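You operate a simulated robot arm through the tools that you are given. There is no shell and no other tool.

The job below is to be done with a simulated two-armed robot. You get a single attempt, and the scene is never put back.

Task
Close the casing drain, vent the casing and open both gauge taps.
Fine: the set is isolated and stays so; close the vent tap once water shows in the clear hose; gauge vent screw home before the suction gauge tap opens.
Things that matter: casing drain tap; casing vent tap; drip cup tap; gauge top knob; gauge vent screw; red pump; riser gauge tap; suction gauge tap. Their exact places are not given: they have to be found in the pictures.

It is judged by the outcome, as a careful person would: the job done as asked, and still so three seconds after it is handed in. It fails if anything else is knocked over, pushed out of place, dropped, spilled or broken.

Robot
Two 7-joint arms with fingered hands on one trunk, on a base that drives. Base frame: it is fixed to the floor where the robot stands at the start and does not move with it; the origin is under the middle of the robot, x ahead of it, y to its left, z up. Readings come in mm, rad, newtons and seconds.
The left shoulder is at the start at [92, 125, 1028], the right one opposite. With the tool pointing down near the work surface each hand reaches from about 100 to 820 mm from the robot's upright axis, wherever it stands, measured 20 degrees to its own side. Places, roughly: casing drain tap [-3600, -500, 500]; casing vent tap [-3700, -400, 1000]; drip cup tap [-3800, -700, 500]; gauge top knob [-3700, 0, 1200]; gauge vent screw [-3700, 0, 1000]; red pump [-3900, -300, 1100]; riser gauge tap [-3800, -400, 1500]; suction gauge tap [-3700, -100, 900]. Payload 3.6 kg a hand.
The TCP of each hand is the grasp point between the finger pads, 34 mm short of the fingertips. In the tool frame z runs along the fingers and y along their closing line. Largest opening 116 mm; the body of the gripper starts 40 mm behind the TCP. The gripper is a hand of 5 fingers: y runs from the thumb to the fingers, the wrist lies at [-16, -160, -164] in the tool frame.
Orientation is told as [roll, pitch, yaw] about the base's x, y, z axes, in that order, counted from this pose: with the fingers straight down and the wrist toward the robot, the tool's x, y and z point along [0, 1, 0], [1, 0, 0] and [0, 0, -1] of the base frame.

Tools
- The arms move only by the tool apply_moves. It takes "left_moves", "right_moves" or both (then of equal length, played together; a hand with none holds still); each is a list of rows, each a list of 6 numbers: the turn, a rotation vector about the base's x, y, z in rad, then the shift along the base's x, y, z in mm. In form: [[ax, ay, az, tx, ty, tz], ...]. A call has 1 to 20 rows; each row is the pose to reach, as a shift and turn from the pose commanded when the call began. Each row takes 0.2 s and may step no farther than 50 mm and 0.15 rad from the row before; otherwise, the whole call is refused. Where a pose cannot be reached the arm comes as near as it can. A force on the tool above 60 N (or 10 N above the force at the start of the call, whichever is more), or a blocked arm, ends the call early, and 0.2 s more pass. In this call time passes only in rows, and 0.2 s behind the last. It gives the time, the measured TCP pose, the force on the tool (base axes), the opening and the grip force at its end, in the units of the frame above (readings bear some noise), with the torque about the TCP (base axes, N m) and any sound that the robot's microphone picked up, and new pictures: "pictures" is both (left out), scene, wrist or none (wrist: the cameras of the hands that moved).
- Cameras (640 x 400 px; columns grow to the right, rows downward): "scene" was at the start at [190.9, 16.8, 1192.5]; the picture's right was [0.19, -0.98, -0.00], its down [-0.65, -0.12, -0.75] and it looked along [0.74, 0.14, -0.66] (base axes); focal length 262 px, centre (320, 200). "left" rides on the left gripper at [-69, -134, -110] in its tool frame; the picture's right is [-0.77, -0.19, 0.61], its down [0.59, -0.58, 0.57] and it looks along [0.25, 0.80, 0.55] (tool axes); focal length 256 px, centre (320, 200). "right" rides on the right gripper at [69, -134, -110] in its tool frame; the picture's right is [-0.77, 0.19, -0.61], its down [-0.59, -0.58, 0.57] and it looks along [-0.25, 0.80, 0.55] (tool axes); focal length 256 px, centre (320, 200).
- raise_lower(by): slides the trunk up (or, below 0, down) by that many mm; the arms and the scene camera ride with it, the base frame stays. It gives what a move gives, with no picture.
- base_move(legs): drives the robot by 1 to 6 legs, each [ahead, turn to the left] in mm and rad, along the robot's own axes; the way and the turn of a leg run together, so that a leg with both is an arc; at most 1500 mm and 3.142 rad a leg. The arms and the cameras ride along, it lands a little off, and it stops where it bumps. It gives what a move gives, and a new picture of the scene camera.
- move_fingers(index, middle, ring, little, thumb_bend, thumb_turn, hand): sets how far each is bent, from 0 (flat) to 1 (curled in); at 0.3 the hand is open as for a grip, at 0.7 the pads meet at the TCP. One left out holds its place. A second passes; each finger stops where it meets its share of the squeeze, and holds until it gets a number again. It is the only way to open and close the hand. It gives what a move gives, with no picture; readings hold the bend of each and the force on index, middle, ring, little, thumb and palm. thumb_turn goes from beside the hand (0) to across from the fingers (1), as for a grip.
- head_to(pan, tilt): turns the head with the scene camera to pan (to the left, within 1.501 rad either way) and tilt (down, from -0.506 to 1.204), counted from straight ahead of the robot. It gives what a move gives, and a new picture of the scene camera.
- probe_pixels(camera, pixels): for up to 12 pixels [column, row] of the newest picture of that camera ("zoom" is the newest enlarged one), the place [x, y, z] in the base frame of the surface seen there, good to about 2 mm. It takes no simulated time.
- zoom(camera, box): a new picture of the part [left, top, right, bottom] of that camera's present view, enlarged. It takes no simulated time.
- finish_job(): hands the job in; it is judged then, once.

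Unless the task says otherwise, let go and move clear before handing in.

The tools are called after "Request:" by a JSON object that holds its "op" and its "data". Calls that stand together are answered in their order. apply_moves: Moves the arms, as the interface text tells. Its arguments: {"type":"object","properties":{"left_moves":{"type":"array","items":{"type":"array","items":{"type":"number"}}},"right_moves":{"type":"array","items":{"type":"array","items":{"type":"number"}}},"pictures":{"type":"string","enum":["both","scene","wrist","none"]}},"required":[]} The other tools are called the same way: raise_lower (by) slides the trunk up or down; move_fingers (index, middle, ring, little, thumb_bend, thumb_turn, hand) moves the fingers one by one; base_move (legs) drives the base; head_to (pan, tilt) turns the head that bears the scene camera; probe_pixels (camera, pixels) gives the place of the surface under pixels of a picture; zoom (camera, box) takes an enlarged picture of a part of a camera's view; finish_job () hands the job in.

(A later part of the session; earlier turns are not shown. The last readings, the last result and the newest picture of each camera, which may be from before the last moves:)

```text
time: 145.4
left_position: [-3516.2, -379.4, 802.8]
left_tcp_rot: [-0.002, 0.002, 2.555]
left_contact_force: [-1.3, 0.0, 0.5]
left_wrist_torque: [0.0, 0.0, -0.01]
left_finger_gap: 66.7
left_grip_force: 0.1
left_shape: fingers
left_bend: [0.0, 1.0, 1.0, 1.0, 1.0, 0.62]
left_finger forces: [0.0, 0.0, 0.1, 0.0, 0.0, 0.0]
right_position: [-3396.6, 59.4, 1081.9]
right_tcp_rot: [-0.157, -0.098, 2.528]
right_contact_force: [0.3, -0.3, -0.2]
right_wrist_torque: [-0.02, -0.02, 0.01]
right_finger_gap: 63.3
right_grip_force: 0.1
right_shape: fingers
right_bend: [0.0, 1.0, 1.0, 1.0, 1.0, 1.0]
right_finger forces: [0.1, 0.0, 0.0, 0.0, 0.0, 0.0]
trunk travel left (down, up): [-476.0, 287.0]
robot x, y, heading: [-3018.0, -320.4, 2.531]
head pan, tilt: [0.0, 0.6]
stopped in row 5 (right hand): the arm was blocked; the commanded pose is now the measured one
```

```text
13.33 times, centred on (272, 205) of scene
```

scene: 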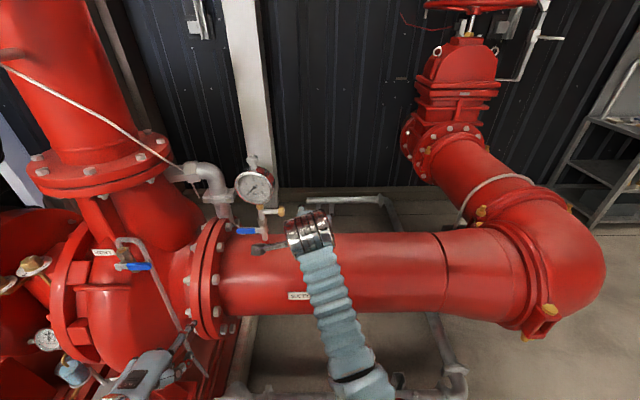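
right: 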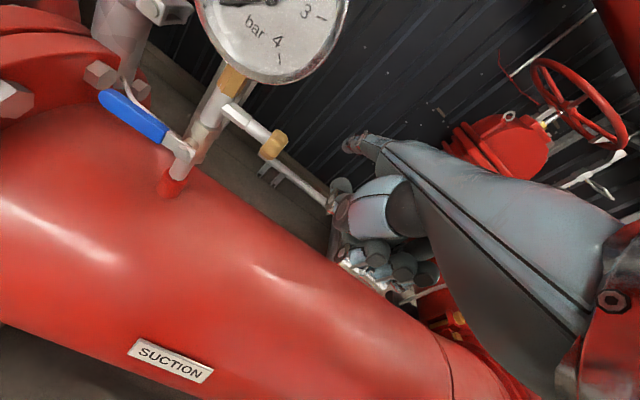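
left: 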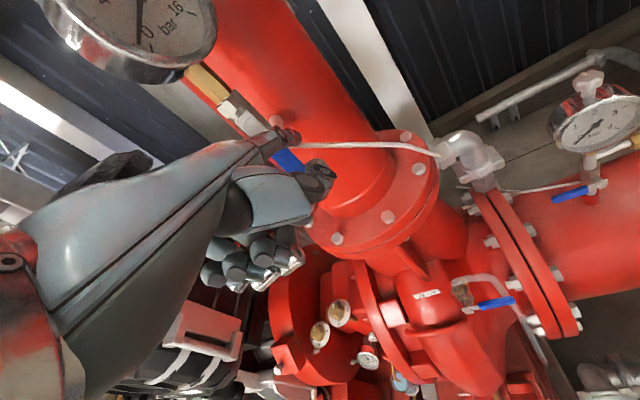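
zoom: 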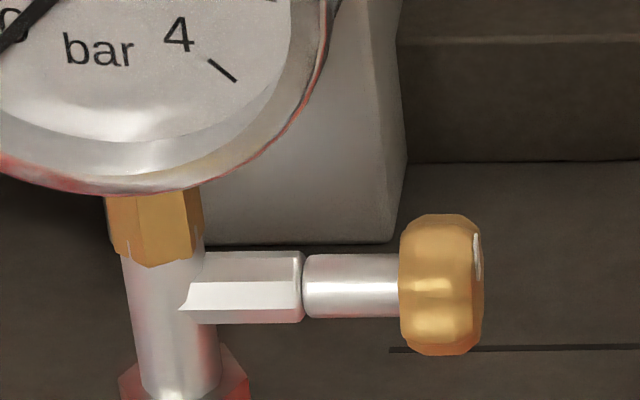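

The mark is unchanged, so nothing was disturbed. Now turning the base 0.35 rad left (both hands stay clear of the gauge by ≥75 mm by my reckoning).

Request:
{"op": "base_move", "data": {"legs": [[0, 0.35]]}}

Request:
{"op": "head_to", "data": {"pan": -0.3, "tilt": 0.6}}

```text
time: 146.9
left_position: [-3466.5, -544.7, 804.1]
left_tcp_rot: [-0.001, 0.002, 2.898]
left_contact_force: [0.0, -0.3, -0.4]
left_wrist_torque: [0.04, 0.0, 0.01]
left_finger_gap: 66.4
left_grip_force: 0.1
left_shape: fingers
left_bend: [0.0, 1.0, 1.0, 1.0, 1.0, 0.62]
left_finger forces: [0.0, 0.0, 0.0, 0.1, 0.0, 0.0]
right_position: [-3502.4, -91.4, 1080.5]
right_tcp_rot: [-0.156, -0.097, 2.874]
right_contact_force: [0.1, -1.0, -0.2]
right_wrist_torque: [0.06, 0.0, -0.01]
right_finger_gap: 63.2
right_grip_force: 0.0
right_shape: fingers
right_bend: [0.0, 1.0, 1.0, 1.0, 1.0, 1.0]
right_finger forces: [0.0, 0.0, 0.1, 0.0, 0.0, 0.0]
trunk travel left (down, up): [-476.0, 287.0]
robot x, y, heading: [-3018.6, -319.1, 2.875]
head pan, tilt: [0.0, 0.6]
```

scene: 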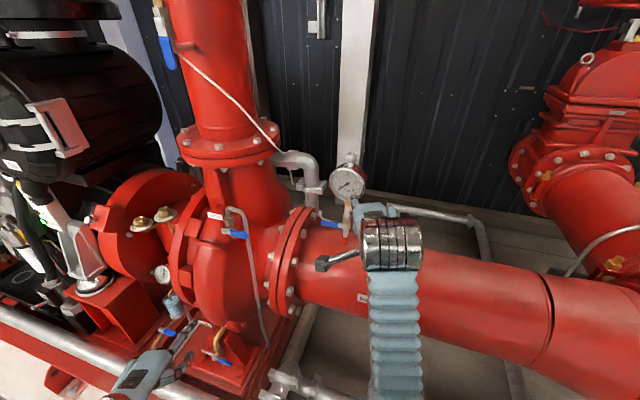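

```text
time: 147.7
left_position: [-3467.9, -543.0, 805.0]
left_tcp_rot: [-0.002, 0.002, 2.9]
left_contact_force: [0.1, -0.5, 0.5]
left_wrist_torque: [0.0, 0.03, -0.01]
left_finger_gap: 66.6
left_grip_force: 0.1
left_shape: fingers
left_bend: [0.0, 1.0, 1.0, 1.0, 1.0, 0.62]
left_finger forces: [0.0, 0.0, 0.0, 0.0, 0.1, 0.0]
right_position: [-3502.2, -90.5, 1079.8]
right_tcp_rot: [-0.158, -0.095, 2.872]
right_contact_force: [-0.2, 0.3, 0.3]
right_wrist_torque: [0.03, -0.01, -0.01]
right_finger_gap: 63.6
right_grip_force: 0.1
right_shape: fingers
right_bend: [0.0, 1.0, 1.0, 1.0, 1.0, 1.0]
right_finger forces: [0.1, 0.1, 0.0, 0.0, 0.2, 0.1]
trunk travel left (down, up): [-476.0, 287.0]
robot x, y, heading: [-3018.8, -319.6, 2.871]
head pan, tilt: [-0.3, 0.6]
```

scene: 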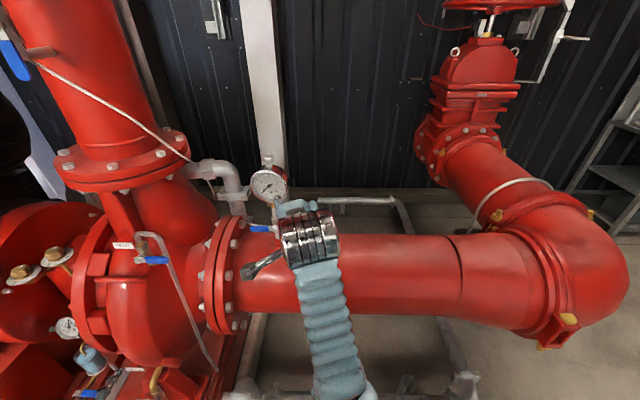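

Good clear view: the knob sits behind the hand at about (300,205). I'll square the right hand to the pump axis again and bring it to a pre-position just in front of the knob.

Request:
{"op": "apply_moves", "data": {"right_moves": [[-0.061, -0.007, -0.108, -10, 2, -15], [-0.122, -0.014, -0.216, -24, 5, -36], [-0.184, -0.021, -0.323, -36.5, 7.5, -58]], "pictures": "wrist"}}

Request:
{"op": "zoom", "data": {"camera": "right", "box": [240, 80, 400, 180]}}

Request:
{"op": "zoom", "data": {"camera": "scene", "box": [256, 180, 336, 230]}}

```text
time: 148.7
left_position: [-3466.7, -544.5, 803.7]
left_tcp_rot: [-0.001, 0.002, 2.9]
left_contact_force: [0.1, 0.3, 0.2]
left_wrist_torque: [-0.01, -0.03, 0.04]
left_finger_gap: 66.7
left_grip_force: 0.1
left_shape: fingers
left_bend: [0.0, 1.0, 1.0, 1.0, 1.0, 0.62]
left_finger forces: [0.0, 0.1, 0.0, 0.0, 0.0, 0.0]
right_position: [-3536.3, -32.7, 1021.6]
right_tcp_rot: [-0.095, -0.054, 2.497]
right_contact_force: [0.4, -0.7, -0.4]
right_wrist_torque: [0.01, 0.0, 0.01]
right_finger_gap: 63.2
right_grip_force: 0.0
right_shape: fingers
right_bend: [0.0, 1.0, 1.0, 1.0, 1.0, 1.0]
right_finger forces: [0.0, 0.0, 0.0, 0.0, 0.0, 0.1]
trunk travel left (down, up): [-476.0, 287.0]
robot x, y, heading: [-3019.2, -322.6, 2.874]
head pan, tilt: [-0.3, 0.6]
stopped in row 3 (right hand): the arm was blocked; the commanded pose is now the measured one
```

right: 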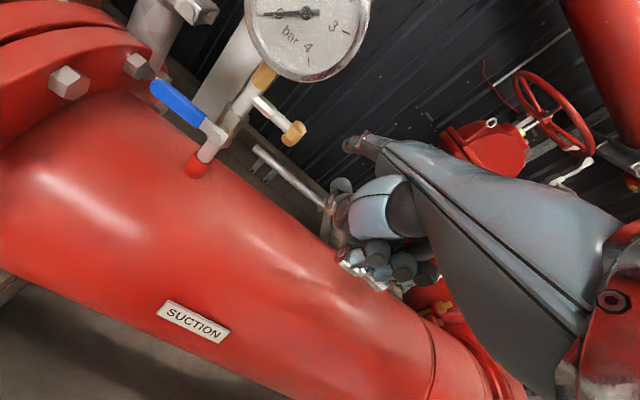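

```text
4.00 times, centred on (320, 130) of right
```

zoom: 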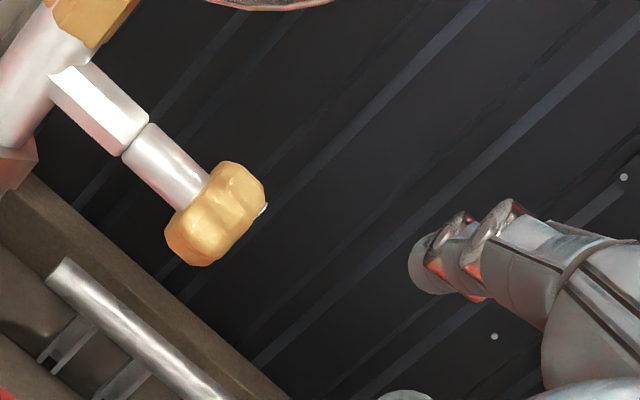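

```text
8.00 times, centred on (296, 205) of scene
```

zoom: 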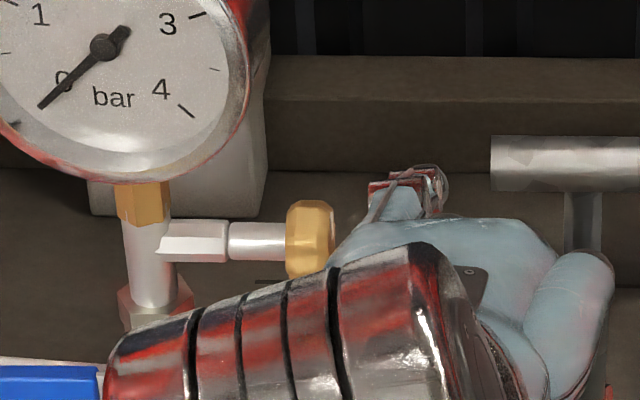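

The right arm stopped about 45 mm short to the right again (tracking near a joint limit, no contact force). I'll re-issue the correction in smaller steps.

Request:
{"op": "apply_moves", "data": {"right_moves": [[-0.018, 0.002, 0.009, 0, -8, 0], [-0.036, 0.005, 0.017, -1, -16, 0], [-0.054, 0.007, 0.026, -1, -24, 0], [-0.072, 0.009, 0.035, -2, -32, 0], [-0.09, 0.012, 0.043, -2, -40, 0], [-0.108, 0.014, 0.052, -2, -48, 0]], "pictures": "both"}}

Request:
{"op": "zoom", "data": {"camera": "right", "box": [240, 80, 400, 180]}}

```text
time: 150.3
left_position: [-3467.7, -543.1, 802.3]
left_tcp_rot: [-0.002, 0.001, 2.897]
left_contact_force: [-0.1, -0.7, 0.0]
left_wrist_torque: [0.01, 0.0, 0.01]
left_finger_gap: 66.7
left_grip_force: 0.0
left_shape: fingers
left_bend: [0.0, 1.0, 1.0, 1.0, 1.0, 0.62]
left_finger forces: [0.0, 0.1, 0.0, 0.1, 0.0, 0.0]
right_position: [-3532.3, -31.1, 1027.3]
right_tcp_rot: [-0.082, -0.061, 2.506]
right_contact_force: [-0.6, -0.7, 0.5]
right_wrist_torque: [0.02, -0.01, 0.0]
right_finger_gap: 63.6
right_grip_force: 0.1
right_shape: fingers
right_bend: [0.0, 1.0, 1.0, 1.0, 1.0, 1.0]
right_finger forces: [0.0, 0.0, 0.0, 0.0, 0.0, 0.0]
trunk travel left (down, up): [-476.0, 287.0]
robot x, y, heading: [-3018.6, -318.9, 2.879]
head pan, tilt: [-0.3, 0.6]
stopped in row 6 (right hand): the arm was blocked; the commanded pose is now the measured one
```

scene: 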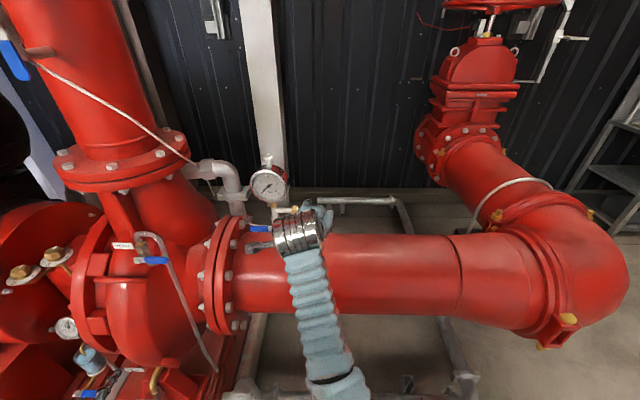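
right: 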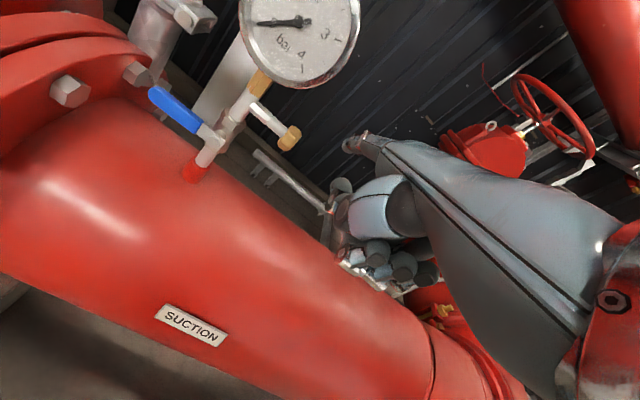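

```text
4.00 times, centred on (320, 130) of right
```

zoom: 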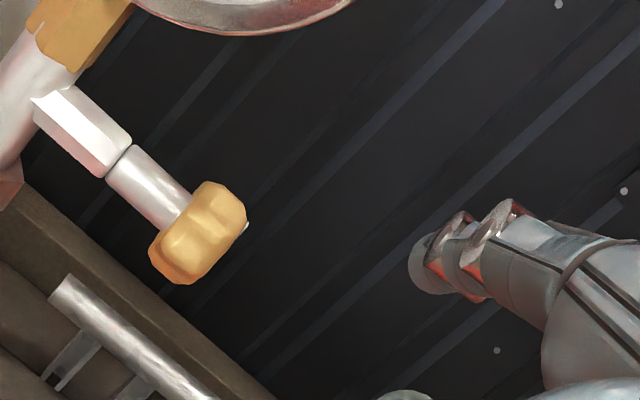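

The reach is limited by the right wrist's sideways bend, not by an obstacle. With my heading of 2.87, letting the hand point along yaw 2.80 is natural and still fine for stroking. I'll turn the hand to that yaw here.

Request:
{"op": "apply_moves", "data": {"right_moves": [[-0.034, -0.005, 0.098, 1, -2, -2], [-0.067, -0.01, 0.196, 2, -4, -5], [-0.101, -0.015, 0.294, 2.3, -5.3, -7]], "pictures": "both"}}

Request:
{"op": "zoom", "data": {"camera": "right", "box": [240, 80, 400, 180]}}

Request:
{"op": "zoom", "data": {"camera": "scene", "box": [256, 180, 336, 230]}}

```text
time: 151.1
left_position: [-3467.2, -542.4, 803.2]
left_tcp_rot: [-0.002, 0.002, 2.899]
left_contact_force: [0.5, 0.2, -0.4]
left_wrist_torque: [0.0, -0.01, 0.03]
left_finger_gap: 66.9
left_grip_force: 0.0
left_shape: fingers
left_bend: [0.0, 1.0, 1.0, 1.0, 1.0, 0.62]
left_finger forces: [0.0, 0.1, 0.1, 0.0, 0.0, 0.1]
right_position: [-3531.1, -39.3, 1019.1]
right_tcp_rot: [0.003, 0.004, 2.804]
right_contact_force: [-0.6, -0.1, -0.3]
right_wrist_torque: [0.02, 0.02, -0.03]
right_finger_gap: 63.4
right_grip_force: 0.1
right_shape: fingers
right_bend: [0.0, 1.0, 1.0, 1.0, 1.0, 1.0]
right_finger forces: [0.1, 0.0, 0.0, 0.0, 0.0, 0.0]
trunk travel left (down, up): [-476.0, 287.0]
robot x, y, heading: [-3019.7, -322.5, 2.876]
head pan, tilt: [-0.3, 0.6]
```

scene: 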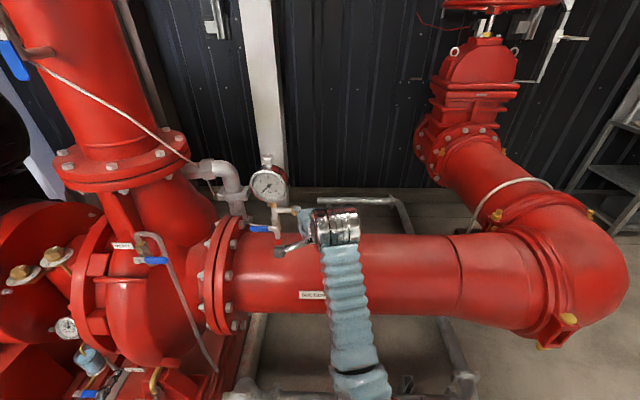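
right: 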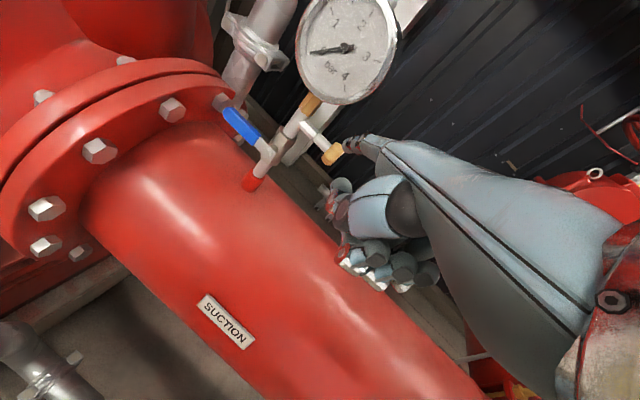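

```text
4.00 times, centred on (320, 130) of right
```

zoom: 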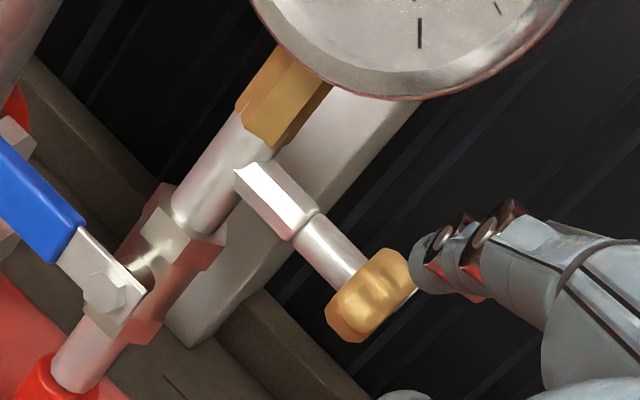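

```text
8.00 times, centred on (296, 205) of scene
```

zoom: 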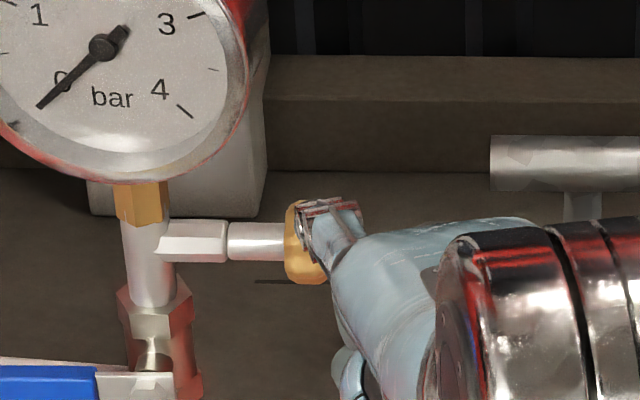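

The hand now tracked exactly (yaw 2.804) and both cameras see the knob. Next: move over the knob to the start-of-stroke point, still above it.

Request:
{"op": "apply_moves", "data": {"right_moves": [[0, 0, 0, -18, 8, -1], [0, 0, 0, -37, 15, -2], [0, 0, 0, -55.5, 23, -4]], "pictures": "both"}}

Request:
{"op": "zoom", "data": {"camera": "right", "box": [260, 90, 420, 190]}}

Request:
{"op": "probe_pixels", "data": {"camera": "zoom", "pixels": [[340, 235], [350, 225], [360, 215], [400, 200], [300, 240], [280, 220], [345, 245], [370, 250]]}}

Request:
{"op": "zoom", "data": {"camera": "scene", "box": [256, 180, 336, 230]}}

```text
time: 151.9
left_position: [-3466.7, -544.1, 803.8]
left_tcp_rot: [-0.003, 0.002, 2.899]
left_contact_force: [-0.1, 0.4, -1.2]
left_wrist_torque: [-0.01, 0.01, -0.01]
left_finger_gap: 66.6
left_grip_force: 0.1
left_shape: fingers
left_bend: [0.0, 1.0, 1.0, 1.0, 1.0, 0.62]
left_finger forces: [0.0, 0.0, 0.1, 0.1, 0.1, 0.0]
right_position: [-3587.2, -15.1, 1016.2]
right_tcp_rot: [0.003, 0.003, 2.8]
right_contact_force: [0.7, -0.5, 0.4]
right_wrist_torque: [-0.02, -0.02, 0.01]
right_finger_gap: 63.7
right_grip_force: 0.0
right_shape: fingers
right_bend: [0.0, 1.0, 1.0, 1.0, 1.0, 1.0]
right_finger forces: [0.0, 0.0, 0.0, 0.1, 0.1, 0.1]
trunk travel left (down, up): [-476.0, 287.0]
robot x, y, heading: [-3017.9, -322.5, 2.877]
head pan, tilt: [-0.3, 0.6]
```

scene: 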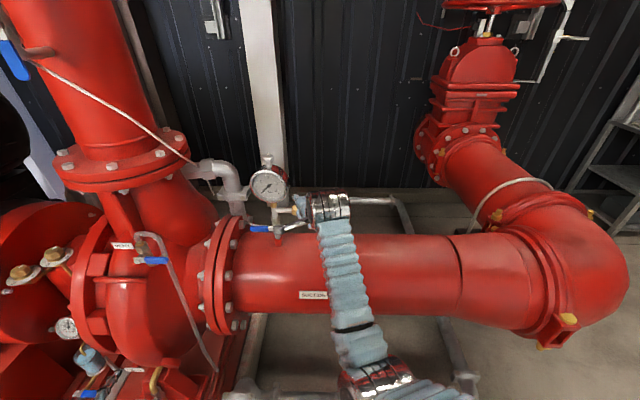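
right: 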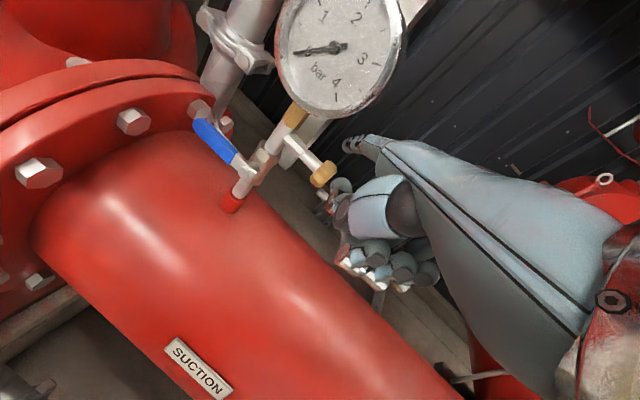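

```text
4.00 times, centred on (340, 140) of right
```

zoom: 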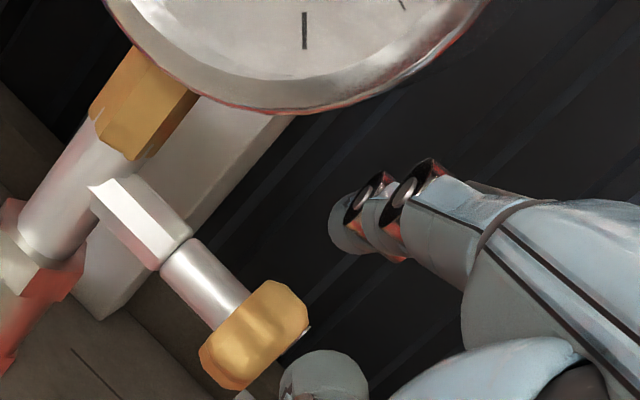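

```text
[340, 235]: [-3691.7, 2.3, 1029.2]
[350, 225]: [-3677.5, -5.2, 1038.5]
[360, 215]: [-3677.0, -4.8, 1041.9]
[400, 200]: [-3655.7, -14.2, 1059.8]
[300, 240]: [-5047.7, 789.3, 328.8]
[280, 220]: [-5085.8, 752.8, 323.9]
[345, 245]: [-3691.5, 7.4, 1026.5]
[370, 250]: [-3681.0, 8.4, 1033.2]
```

```text
8.00 times, centred on (296, 205) of scene
```

zoom: 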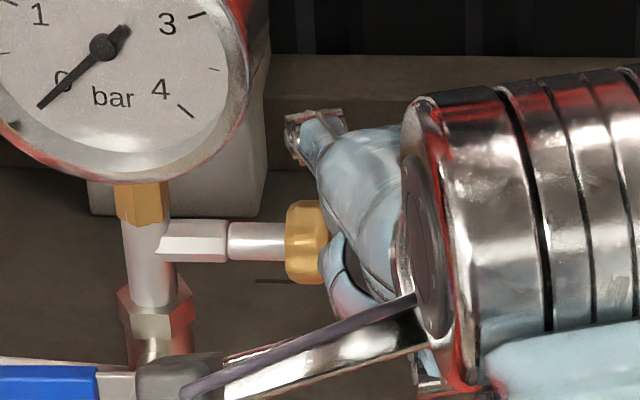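

The index tip is centred over the knob (u≈−2055). I'll do one stroke with ~9 N press and read the force during it.

Request:
{"op": "apply_moves", "data": {"right_moves": [[0, 0, 0, -1.7, -2.5, -12], [0, 0, 0, -1.7, -2.5, -24], [0, 0, 0, -1.7, -2.5, -32], [0, 0, 0, -8, 1.7, -36], [0, 0, 0, -14.2, 5.9, -40], [0, 0, 0, -20.5, 10, -43.5], [0, 0, 0, -26.7, 14.2, -47]], "pictures": "both"}}

Request:
{"op": "zoom", "data": {"camera": "right", "box": [260, 90, 420, 190]}}

Request:
{"op": "zoom", "data": {"camera": "scene", "box": [256, 180, 336, 230]}}

```text
time: 153.5
left_position: [-3466.3, -543.2, 802.6]
left_tcp_rot: [-0.003, -0.001, 2.899]
left_contact_force: [0.3, 0.2, 0.8]
left_wrist_torque: [0.0, -0.01, 0.0]
left_finger_gap: 66.7
left_grip_force: 0.1
left_shape: fingers
left_bend: [0.0, 1.0, 1.0, 1.0, 1.0, 0.62]
left_finger forces: [0.0, 0.1, 0.0, 0.1, 0.0, 0.1]
right_position: [-3612.4, -2.0, 970.1]
right_tcp_rot: [0.003, 0.001, 2.801]
right_contact_force: [2.1, -1.1, 13.2]
right_wrist_torque: [0.19, 1.06, 0.11]
right_finger_gap: 67.1
right_grip_force: 6.4
right_shape: fingers
right_bend: [0.0, 1.0, 1.0, 1.0, 1.0, 1.0]
right_finger forces: [11.0, 0.0, 0.0, 0.1, 0.0, 0.0]
trunk travel left (down, up): [-476.0, 287.0]
robot x, y, heading: [-3018.3, -321.8, 2.879]
head pan, tilt: [-0.3, 0.6]
```

scene: 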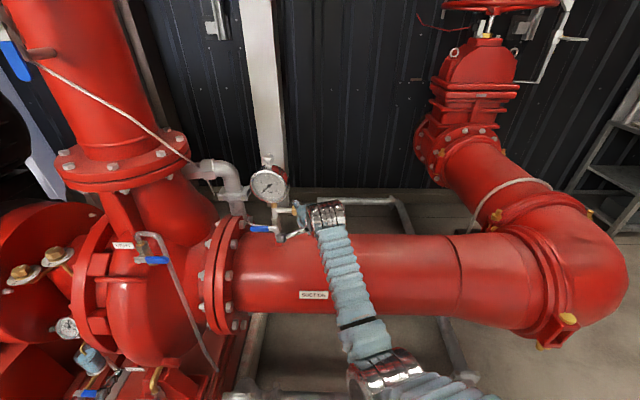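
right: 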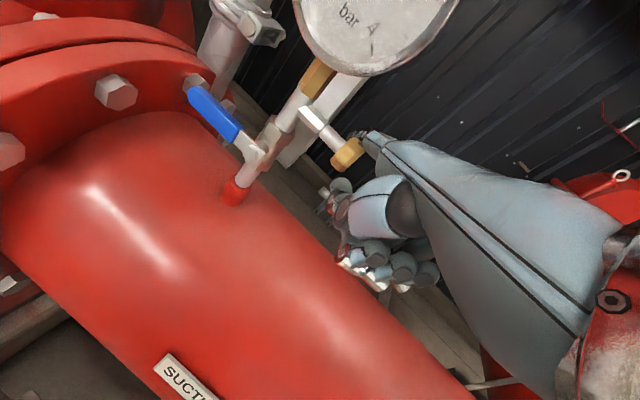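

```text
4.00 times, centred on (340, 140) of right
```

zoom: 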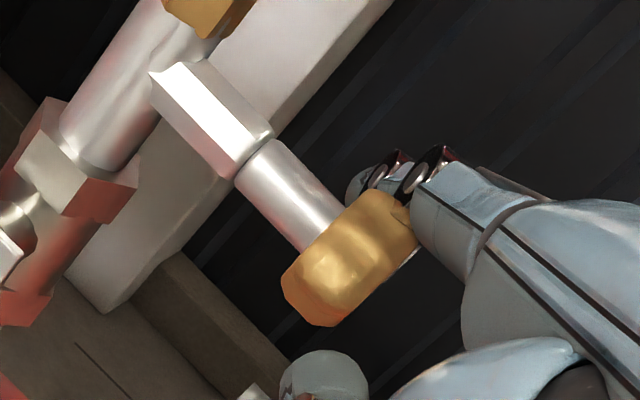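

```text
8.00 times, centred on (296, 205) of scene
```

zoom: 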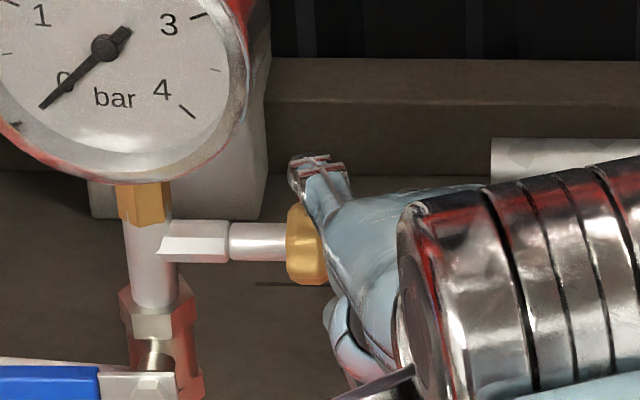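

Now the reaction has a clear backward drag (about 9 N friction), unlike the first free-turning stroke: the screw may be at its stop. I'll lift and back off to compare the mark.

Request:
{"op": "apply_moves", "data": {"right_moves": [[0, 0, 0, 0, 0, 20], [0, 0, 0, 0, 0, 42], [0, 0, 0, 25, -14, 46], [0, 0, 0, 60, -26, 46], [0, 0, 0, 90, -20, 46], [0, 0, 0, 110, 10, 46], [0, 0, 0, 125, 45, 46]], "pictures": "scene"}}

Request:
{"op": "zoom", "data": {"camera": "scene", "box": [272, 195, 320, 225]}}

```text
time: 155.1
left_position: [-3467.2, -543.0, 803.4]
left_tcp_rot: [-0.002, 0.002, 2.899]
left_contact_force: [-0.4, -0.2, 0.7]
left_wrist_torque: [-0.02, -0.01, 0.01]
left_finger_gap: 66.7
left_grip_force: 0.1
left_shape: fingers
left_bend: [0.0, 1.0, 1.0, 1.0, 1.0, 0.62]
left_finger forces: [0.1, 0.1, 0.1, 0.0, 0.1, 0.0]
right_position: [-3490.0, 40.8, 1014.2]
right_tcp_rot: [0.004, 0.003, 2.802]
right_contact_force: [-0.8, -0.2, 0.0]
right_wrist_torque: [0.02, 0.02, -0.01]
right_finger_gap: 63.6
right_grip_force: 0.0
right_shape: fingers
right_bend: [0.0, 1.0, 1.0, 1.0, 1.0, 1.0]
right_finger forces: [0.0, 0.1, 0.0, 0.1, 0.0, 0.0]
trunk travel left (down, up): [-476.0, 287.0]
robot x, y, heading: [-3020.1, -318.9, 2.881]
head pan, tilt: [-0.3, 0.6]
```

scene: 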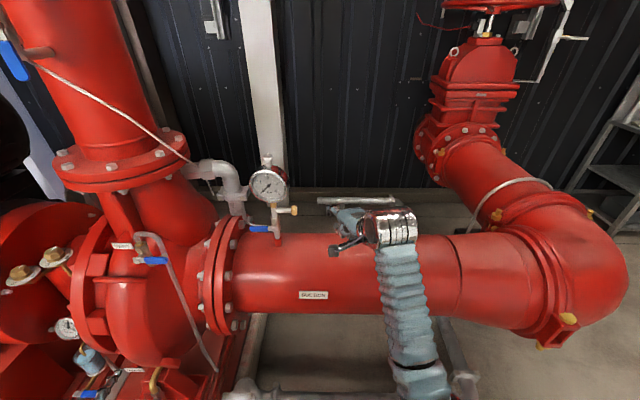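

```text
13.33 times, centred on (296, 210) of scene
```

zoom: 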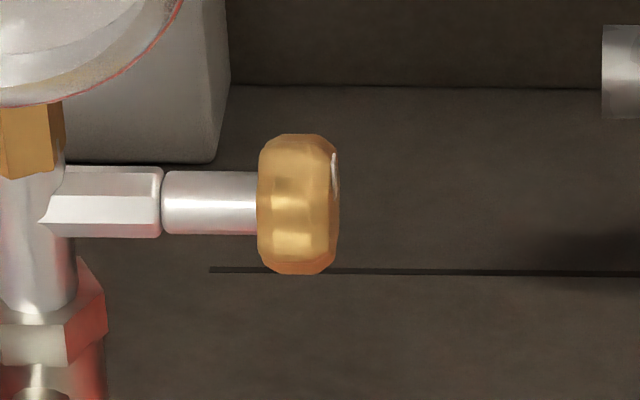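

The mark stayed where it was (fraction 0.12–0.43 of the knob height, as before), so the last firm stroke met the stop: the screw is home. For certainty I'll give one more firm stroke and compare in exactly this same view.

Request:
{"op": "apply_moves", "data": {"right_moves": [[0, 0, 0, -15, -35, 0], [0, 0, 0, -35, -65, 0], [0, 0, 0, -65, -71, 0], [0, 0, 0, -100, -59, 0], [0, 0, 0, -101.7, -61.5, -12], [0, 0, 0, -101.7, -61.5, -24], [0, 0, 0, -101.7, -61.5, -35], [0, 0, 0, -108, -57.3, -39], [0, 0, 0, -114.2, -53.1, -43], [0, 0, 0, -120.5, -49, -46.5], [0, 0, 0, -126.7, -44.8, -50], [0, 0, 0, -126.7, -44.8, -28], [0, 0, 0, -126.7, -44.8, -4], [0, 0, 0, -100, -59, 0], [0, 0, 0, -65, -71, 0], [0, 0, 0, -35, -65, 0], [0, 0, 0, -15, -35, 0], [0, 0, 0, 0, 0, 0]], "pictures": "scene"}}

Request:
{"op": "zoom", "data": {"camera": "scene", "box": [272, 195, 320, 225]}}

```text
time: 158.9
left_position: [-3467.5, -543.5, 803.3]
left_tcp_rot: [-0.002, 0.002, 2.898]
left_contact_force: [-0.5, 0.4, 0.7]
left_wrist_torque: [0.0, -0.02, 0.01]
left_finger_gap: 66.5
left_grip_force: 0.0
left_shape: fingers
left_bend: [0.0, 1.0, 1.0, 1.0, 1.0, 0.62]
left_finger forces: [0.0, 0.1, 0.1, 0.0, 0.1, 0.0]
right_position: [-3487.8, 45.0, 1014.9]
right_tcp_rot: [0.005, 0.004, 2.802]
right_contact_force: [-0.4, 0.3, -0.8]
right_wrist_torque: [0.0, 0.01, -0.01]
right_finger_gap: 63.4
right_grip_force: 0.0
right_shape: fingers
right_bend: [0.0, 1.0, 1.0, 1.0, 1.0, 1.0]
right_finger forces: [0.0, 0.0, 0.1, 0.1, 0.0, 0.0]
trunk travel left (down, up): [-476.0, 287.0]
robot x, y, heading: [-3021.9, -318.3, 2.878]
head pan, tilt: [-0.3, 0.6]
```

scene: 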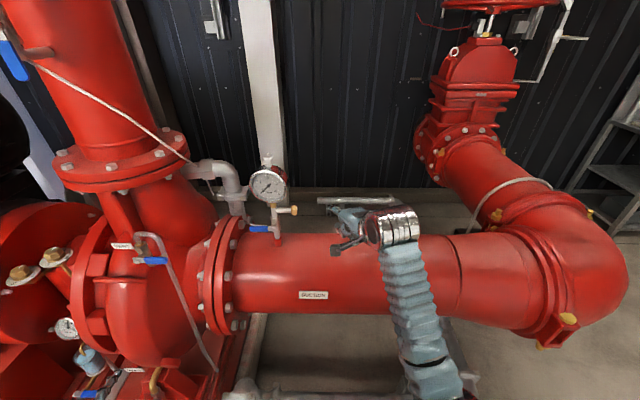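

```text
13.33 times, centred on (296, 210) of scene
```

zoom: 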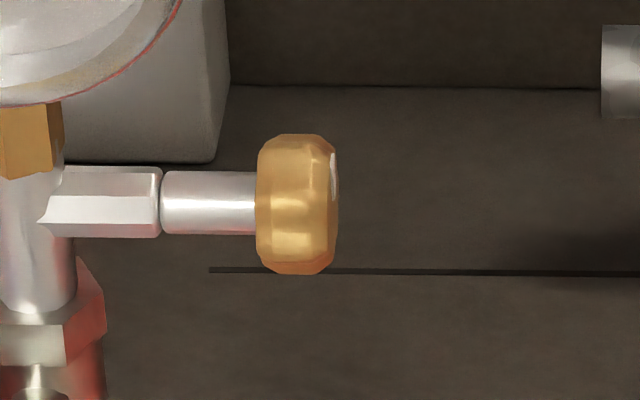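

The mark is in the very same place – the vent screw is home. Now the suction gauge tap: I'll zoom on its lever.

Request:
{"op": "zoom", "data": {"camera": "scene", "box": [232, 205, 296, 245]}}

Request:
{"op": "probe_pixels", "data": {"camera": "zoom", "pixels": [[400, 235], [430, 240], [380, 235], [340, 235], [280, 235], [200, 230], [165, 230], [425, 180], [430, 300], [250, 215]]}}

Request:
{"op": "zoom", "data": {"camera": "right", "box": [120, 60, 360, 210]}}

```text
10.00 times, centred on (264, 225) of scene
```

zoom: 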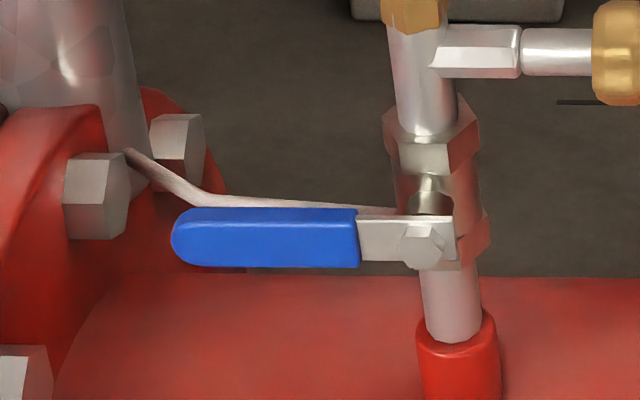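

```text
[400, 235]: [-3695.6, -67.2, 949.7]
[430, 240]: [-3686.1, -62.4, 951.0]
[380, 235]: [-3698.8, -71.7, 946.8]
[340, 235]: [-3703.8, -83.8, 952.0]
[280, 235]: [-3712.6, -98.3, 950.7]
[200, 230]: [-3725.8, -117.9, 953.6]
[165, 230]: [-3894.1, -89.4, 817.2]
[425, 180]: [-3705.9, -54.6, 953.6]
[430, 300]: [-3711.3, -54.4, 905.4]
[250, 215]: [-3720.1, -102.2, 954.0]
```

```text
2.67 times, centred on (240, 135) of right
```

zoom: 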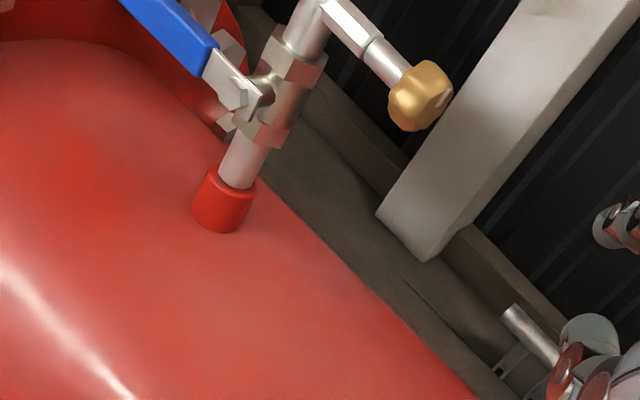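

The lever: pivot u≈−2109, tip u≈−2184, z≈950, front n≈−3026. A thin cream tube runs behind it; I'll probe that tube so I don't touch it.

Request:
{"op": "zoom", "data": {"camera": "scene", "box": [240, 218, 272, 238]}}

Request:
{"op": "probe_pixels", "data": {"camera": "zoom", "pixels": [[240, 140], [350, 150], [420, 155], [500, 165], [560, 170], [80, 90], [200, 160], [400, 190]]}}

```text
16.00 times, centred on (256, 228) of scene
```

zoom: 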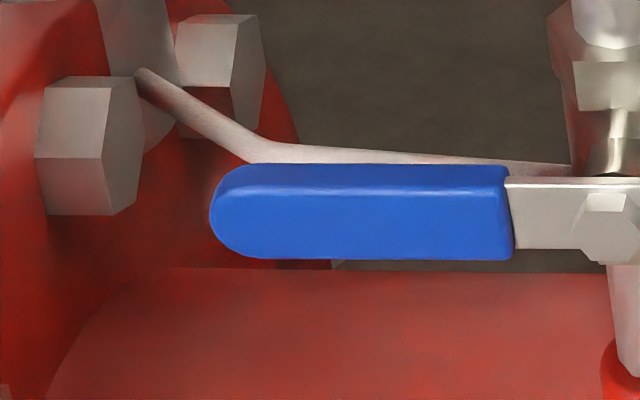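

```text
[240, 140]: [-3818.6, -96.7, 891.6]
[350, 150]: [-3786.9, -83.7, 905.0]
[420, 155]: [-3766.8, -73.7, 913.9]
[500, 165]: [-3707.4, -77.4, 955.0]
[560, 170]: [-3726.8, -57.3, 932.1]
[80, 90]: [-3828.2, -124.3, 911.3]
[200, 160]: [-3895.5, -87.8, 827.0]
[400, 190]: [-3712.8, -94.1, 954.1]
```

The tube lies well behind (n ≤ −3061), out of the finger's way. I'll bring the right index in front of and above the lever, swinging clear of the knob.

Request:
{"op": "apply_moves", "data": {"right_moves": [[0, 0, 0, 35, -15, 0], [0, 0, 0, 22, -58, -5], [0, 0, 0, 0, -98, -12], [0, 0, 0, -24, -138, -18], [0, 0, 0, -48, -165, -22], [0, 0, 0, -71, -183, -25]], "pictures": "both"}}

Request:
{"op": "zoom", "data": {"camera": "right", "box": [240, 80, 400, 180]}}

```text
time: 160.3
left_position: [-3467.0, -544.0, 803.6]
left_tcp_rot: [-0.001, 0.002, 2.898]
left_contact_force: [-0.3, 0.0, -0.3]
left_wrist_torque: [-0.02, 0.0, -0.03]
left_finger_gap: 66.8
left_grip_force: 0.0
left_shape: fingers
left_bend: [0.0, 1.0, 1.0, 1.0, 1.0, 0.62]
left_finger forces: [0.0, 0.0, 0.0, 0.0, 0.0, 0.0]
right_position: [-3561.0, -139.8, 990.1]
right_tcp_rot: [0.0, 0.003, 2.802]
right_contact_force: [-0.4, 0.2, -0.5]
right_wrist_torque: [0.02, 0.02, -0.04]
right_finger_gap: 63.4
right_grip_force: 0.1
right_shape: fingers
right_bend: [0.0, 1.0, 1.0, 1.0, 1.0, 1.0]
right_finger forces: [0.0, 0.0, 0.1, 0.0, 0.0, 0.0]
trunk travel left (down, up): [-476.0, 287.0]
robot x, y, heading: [-3016.8, -322.7, 2.876]
head pan, tilt: [-0.3, 0.6]
```

scene: 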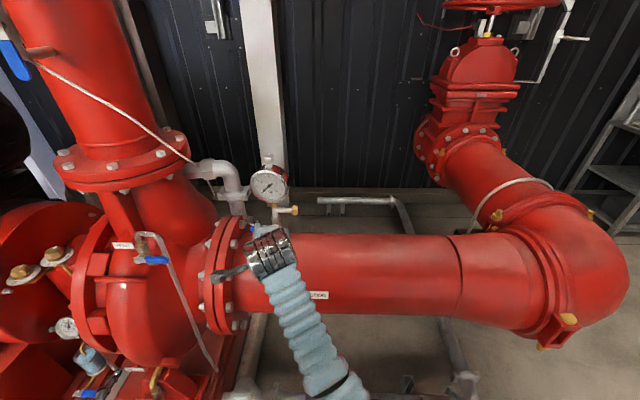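
right: 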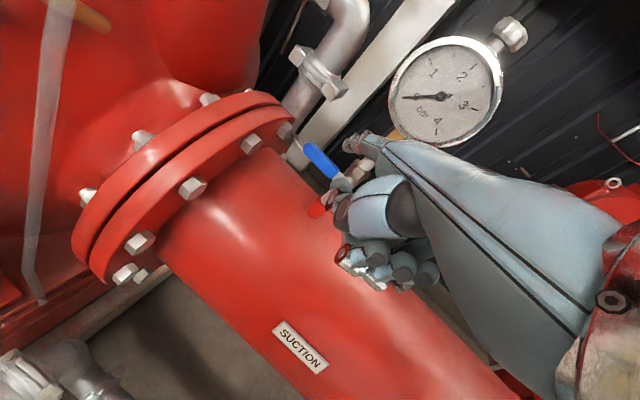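

```text
4.00 times, centred on (320, 130) of right
```

zoom: 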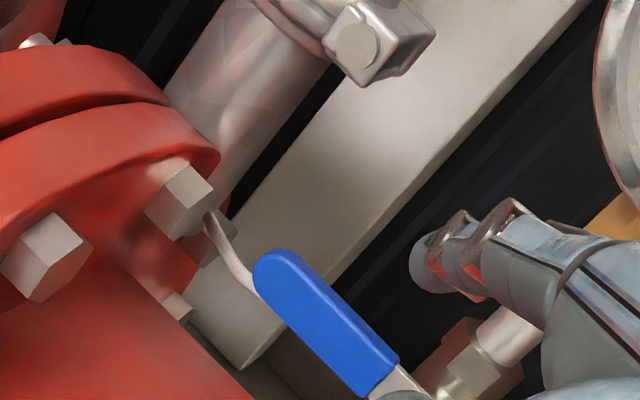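

The wrist view shows the lever (320,330) ahead-left of the index (430,260). Moving forward above the lever.

Request:
{"op": "apply_moves", "data": {"right_moves": [[0, 0, 0, -18, 7, -12], [0, 0, 0, -36, 14.5, -20], [0, 0, 0, -54.5, 22, -26]], "pictures": "both"}}

Request:
{"op": "zoom", "data": {"camera": "right", "box": [240, 80, 400, 180]}}

Request:
{"op": "probe_pixels", "data": {"camera": "zoom", "pixels": [[420, 270], [425, 260], [430, 250], [435, 285], [460, 240], [350, 300], [400, 340], [320, 270]]}}

```text
time: 161.1
left_position: [-3468.4, -543.2, 803.1]
left_tcp_rot: [-0.003, 0.001, 2.9]
left_contact_force: [-0.1, 0.7, -0.3]
left_wrist_torque: [0.01, 0.03, 0.0]
left_finger_gap: 67.0
left_grip_force: 0.0
left_shape: fingers
left_bend: [0.0, 1.0, 1.0, 1.0, 1.0, 0.62]
left_finger forces: [0.0, 0.0, 0.0, 0.1, 0.0, 0.1]
right_position: [-3617.1, -117.2, 964.5]
right_tcp_rot: [0.005, 0.004, 2.802]
right_contact_force: [-0.5, -0.2, -0.5]
right_wrist_torque: [0.02, -0.02, 0.03]
right_finger_gap: 63.5
right_grip_force: 0.0
right_shape: fingers
right_bend: [0.0, 1.0, 1.0, 1.0, 1.0, 1.0]
right_finger forces: [0.0, 0.0, 0.0, 0.1, 0.1, 0.0]
trunk travel left (down, up): [-476.0, 287.0]
robot x, y, heading: [-3014.8, -320.9, 2.881]
head pan, tilt: [-0.3, 0.6]
```

scene: 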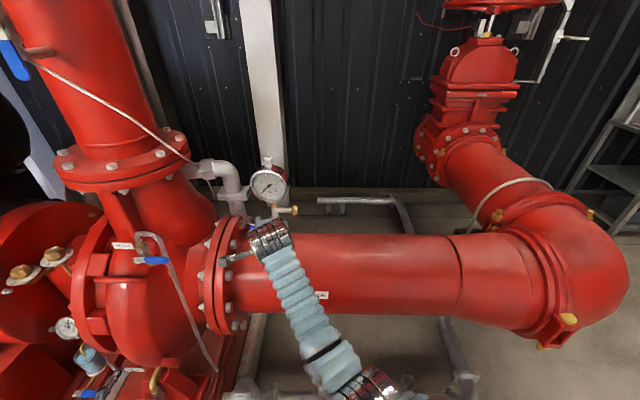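
right: 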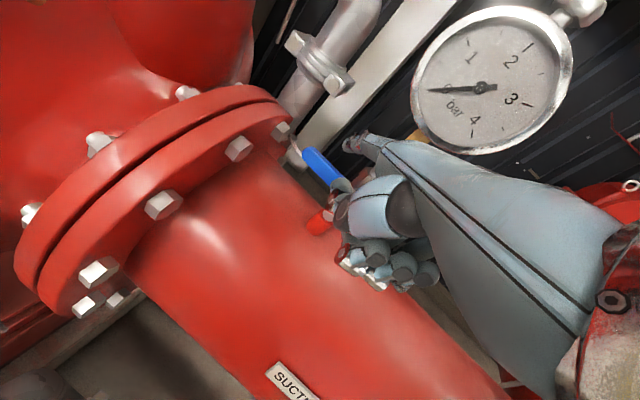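

```text
4.00 times, centred on (320, 130) of right
```

zoom: 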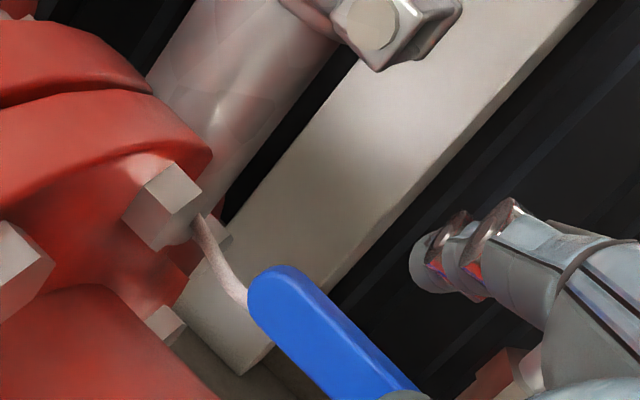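

```text
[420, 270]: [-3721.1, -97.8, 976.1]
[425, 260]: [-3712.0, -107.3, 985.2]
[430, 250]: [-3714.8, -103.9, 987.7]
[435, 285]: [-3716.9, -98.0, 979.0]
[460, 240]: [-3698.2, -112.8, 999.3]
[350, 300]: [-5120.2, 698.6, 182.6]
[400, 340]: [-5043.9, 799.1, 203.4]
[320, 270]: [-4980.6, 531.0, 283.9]
```

Index tip at u≈−2155, n≈−3036, underside about 10 mm above the lever top. I'll go 6 mm deeper and try pressing down gently.

Request:
{"op": "apply_moves", "data": {"right_moves": [[0, 0, 0, -5.7, 2, 0], [0, 0, 0, -5.7, 2, -7], [0, 0, 0, -5.7, 2, -14], [0, 0, 0, -5.7, 2, -20], [0, 0, 0, -5.7, 2, -26]], "pictures": "both"}}

Request:
{"op": "zoom", "data": {"camera": "right", "box": [240, 80, 400, 180]}}

```text
time: 162.3
left_position: [-3468.1, -544.2, 804.1]
left_tcp_rot: [-0.002, 0.003, 2.899]
left_contact_force: [0.9, -0.3, -0.1]
left_wrist_torque: [-0.01, -0.02, 0.01]
left_finger_gap: 66.7
left_grip_force: 0.0
left_shape: fingers
left_bend: [0.0, 1.0, 1.0, 1.0, 1.0, 0.62]
left_finger forces: [0.0, 0.0, 0.0, 0.0, 0.1, 0.1]
right_position: [-3620.8, -115.2, 940.6]
right_tcp_rot: [0.001, 0.001, 2.802]
right_contact_force: [-0.4, 0.2, -0.6]
right_wrist_torque: [0.01, -0.01, 0.05]
right_finger_gap: 63.7
right_grip_force: 0.3
right_shape: fingers
right_bend: [0.0, 1.0, 1.0, 1.0, 1.0, 1.0]
right_finger forces: [0.3, 0.0, 0.1, 0.1, 0.0, 0.0]
trunk travel left (down, up): [-476.0, 287.0]
robot x, y, heading: [-3018.2, -319.9, 2.873]
head pan, tilt: [-0.3, 0.6]
```

scene: 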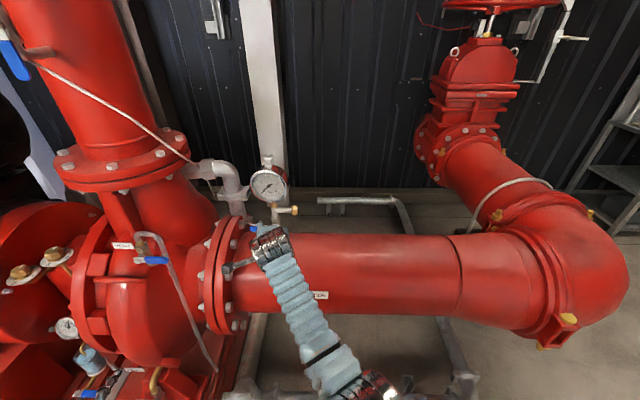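
right: 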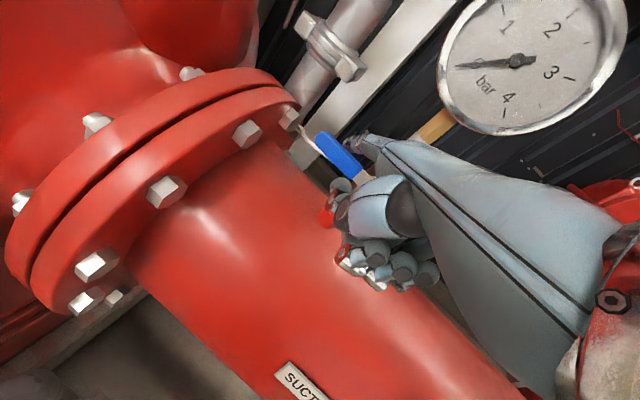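

```text
4.00 times, centred on (320, 130) of right
```

zoom: 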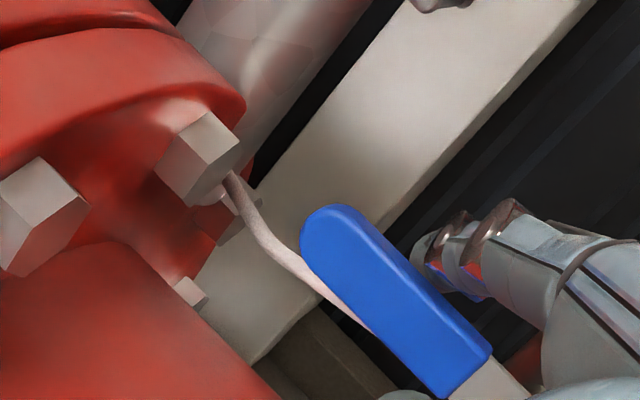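

Just touching now (0.3 N). Pressing a bit more to test whether it turns downward.

Request:
{"op": "apply_moves", "data": {"right_moves": [[0, 0, 0, 0, 0, -5], [0, 0, 0, 0, 0, -10], [0, 0, 0, 0, 0, -15]], "pictures": "wrist"}}

Request:
{"op": "zoom", "data": {"camera": "right", "box": [240, 80, 400, 180]}}

Request:
{"op": "probe_pixels", "data": {"camera": "zoom", "pixels": [[340, 225], [370, 260], [400, 300], [440, 340], [460, 370], [330, 240]]}}

```text
time: 163.1
left_position: [-3468.4, -544.0, 804.4]
left_tcp_rot: [0.0, 0.001, 2.899]
left_contact_force: [0.3, -0.1, 0.1]
left_wrist_torque: [0.03, -0.01, -0.01]
left_finger_gap: 66.8
left_grip_force: 0.1
left_shape: fingers
left_bend: [0.0, 1.0, 1.0, 1.0, 1.0, 0.62]
left_finger forces: [0.1, 0.0, 0.0, 0.0, 0.0, 0.1]
right_position: [-3617.1, -116.1, 922.2]
right_tcp_rot: [0.002, 0.003, 2.802]
right_contact_force: [-1.4, 0.1, 0.2]
right_wrist_torque: [0.03, 0.04, 0.0]
right_finger_gap: 64.2
right_grip_force: 0.9
right_shape: fingers
right_bend: [0.0, 1.0, 1.0, 1.0, 1.0, 1.0]
right_finger forces: [1.5, 0.0, 0.0, 0.0, 0.1, 0.1]
trunk travel left (down, up): [-476.0, 287.0]
robot x, y, heading: [-3018.3, -319.2, 2.877]
head pan, tilt: [-0.3, 0.6]
```

right: 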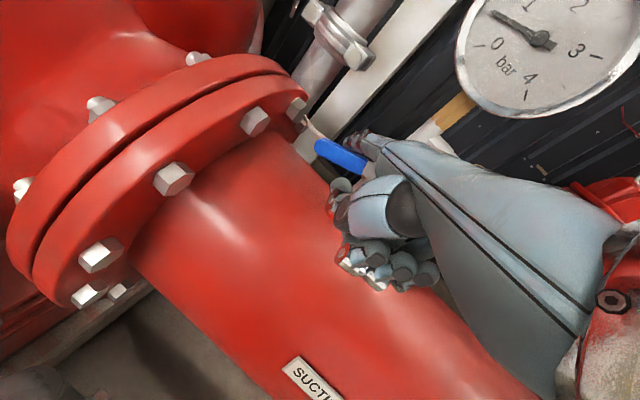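

```text
4.00 times, centred on (320, 130) of right
```

zoom: 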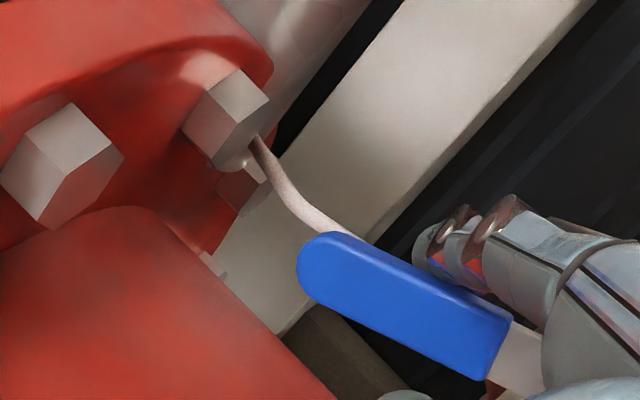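

```text
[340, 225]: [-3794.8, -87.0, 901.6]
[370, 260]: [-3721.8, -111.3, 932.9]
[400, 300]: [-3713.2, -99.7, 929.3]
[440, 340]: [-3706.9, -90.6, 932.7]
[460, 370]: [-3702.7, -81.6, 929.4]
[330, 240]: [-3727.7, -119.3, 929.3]
```

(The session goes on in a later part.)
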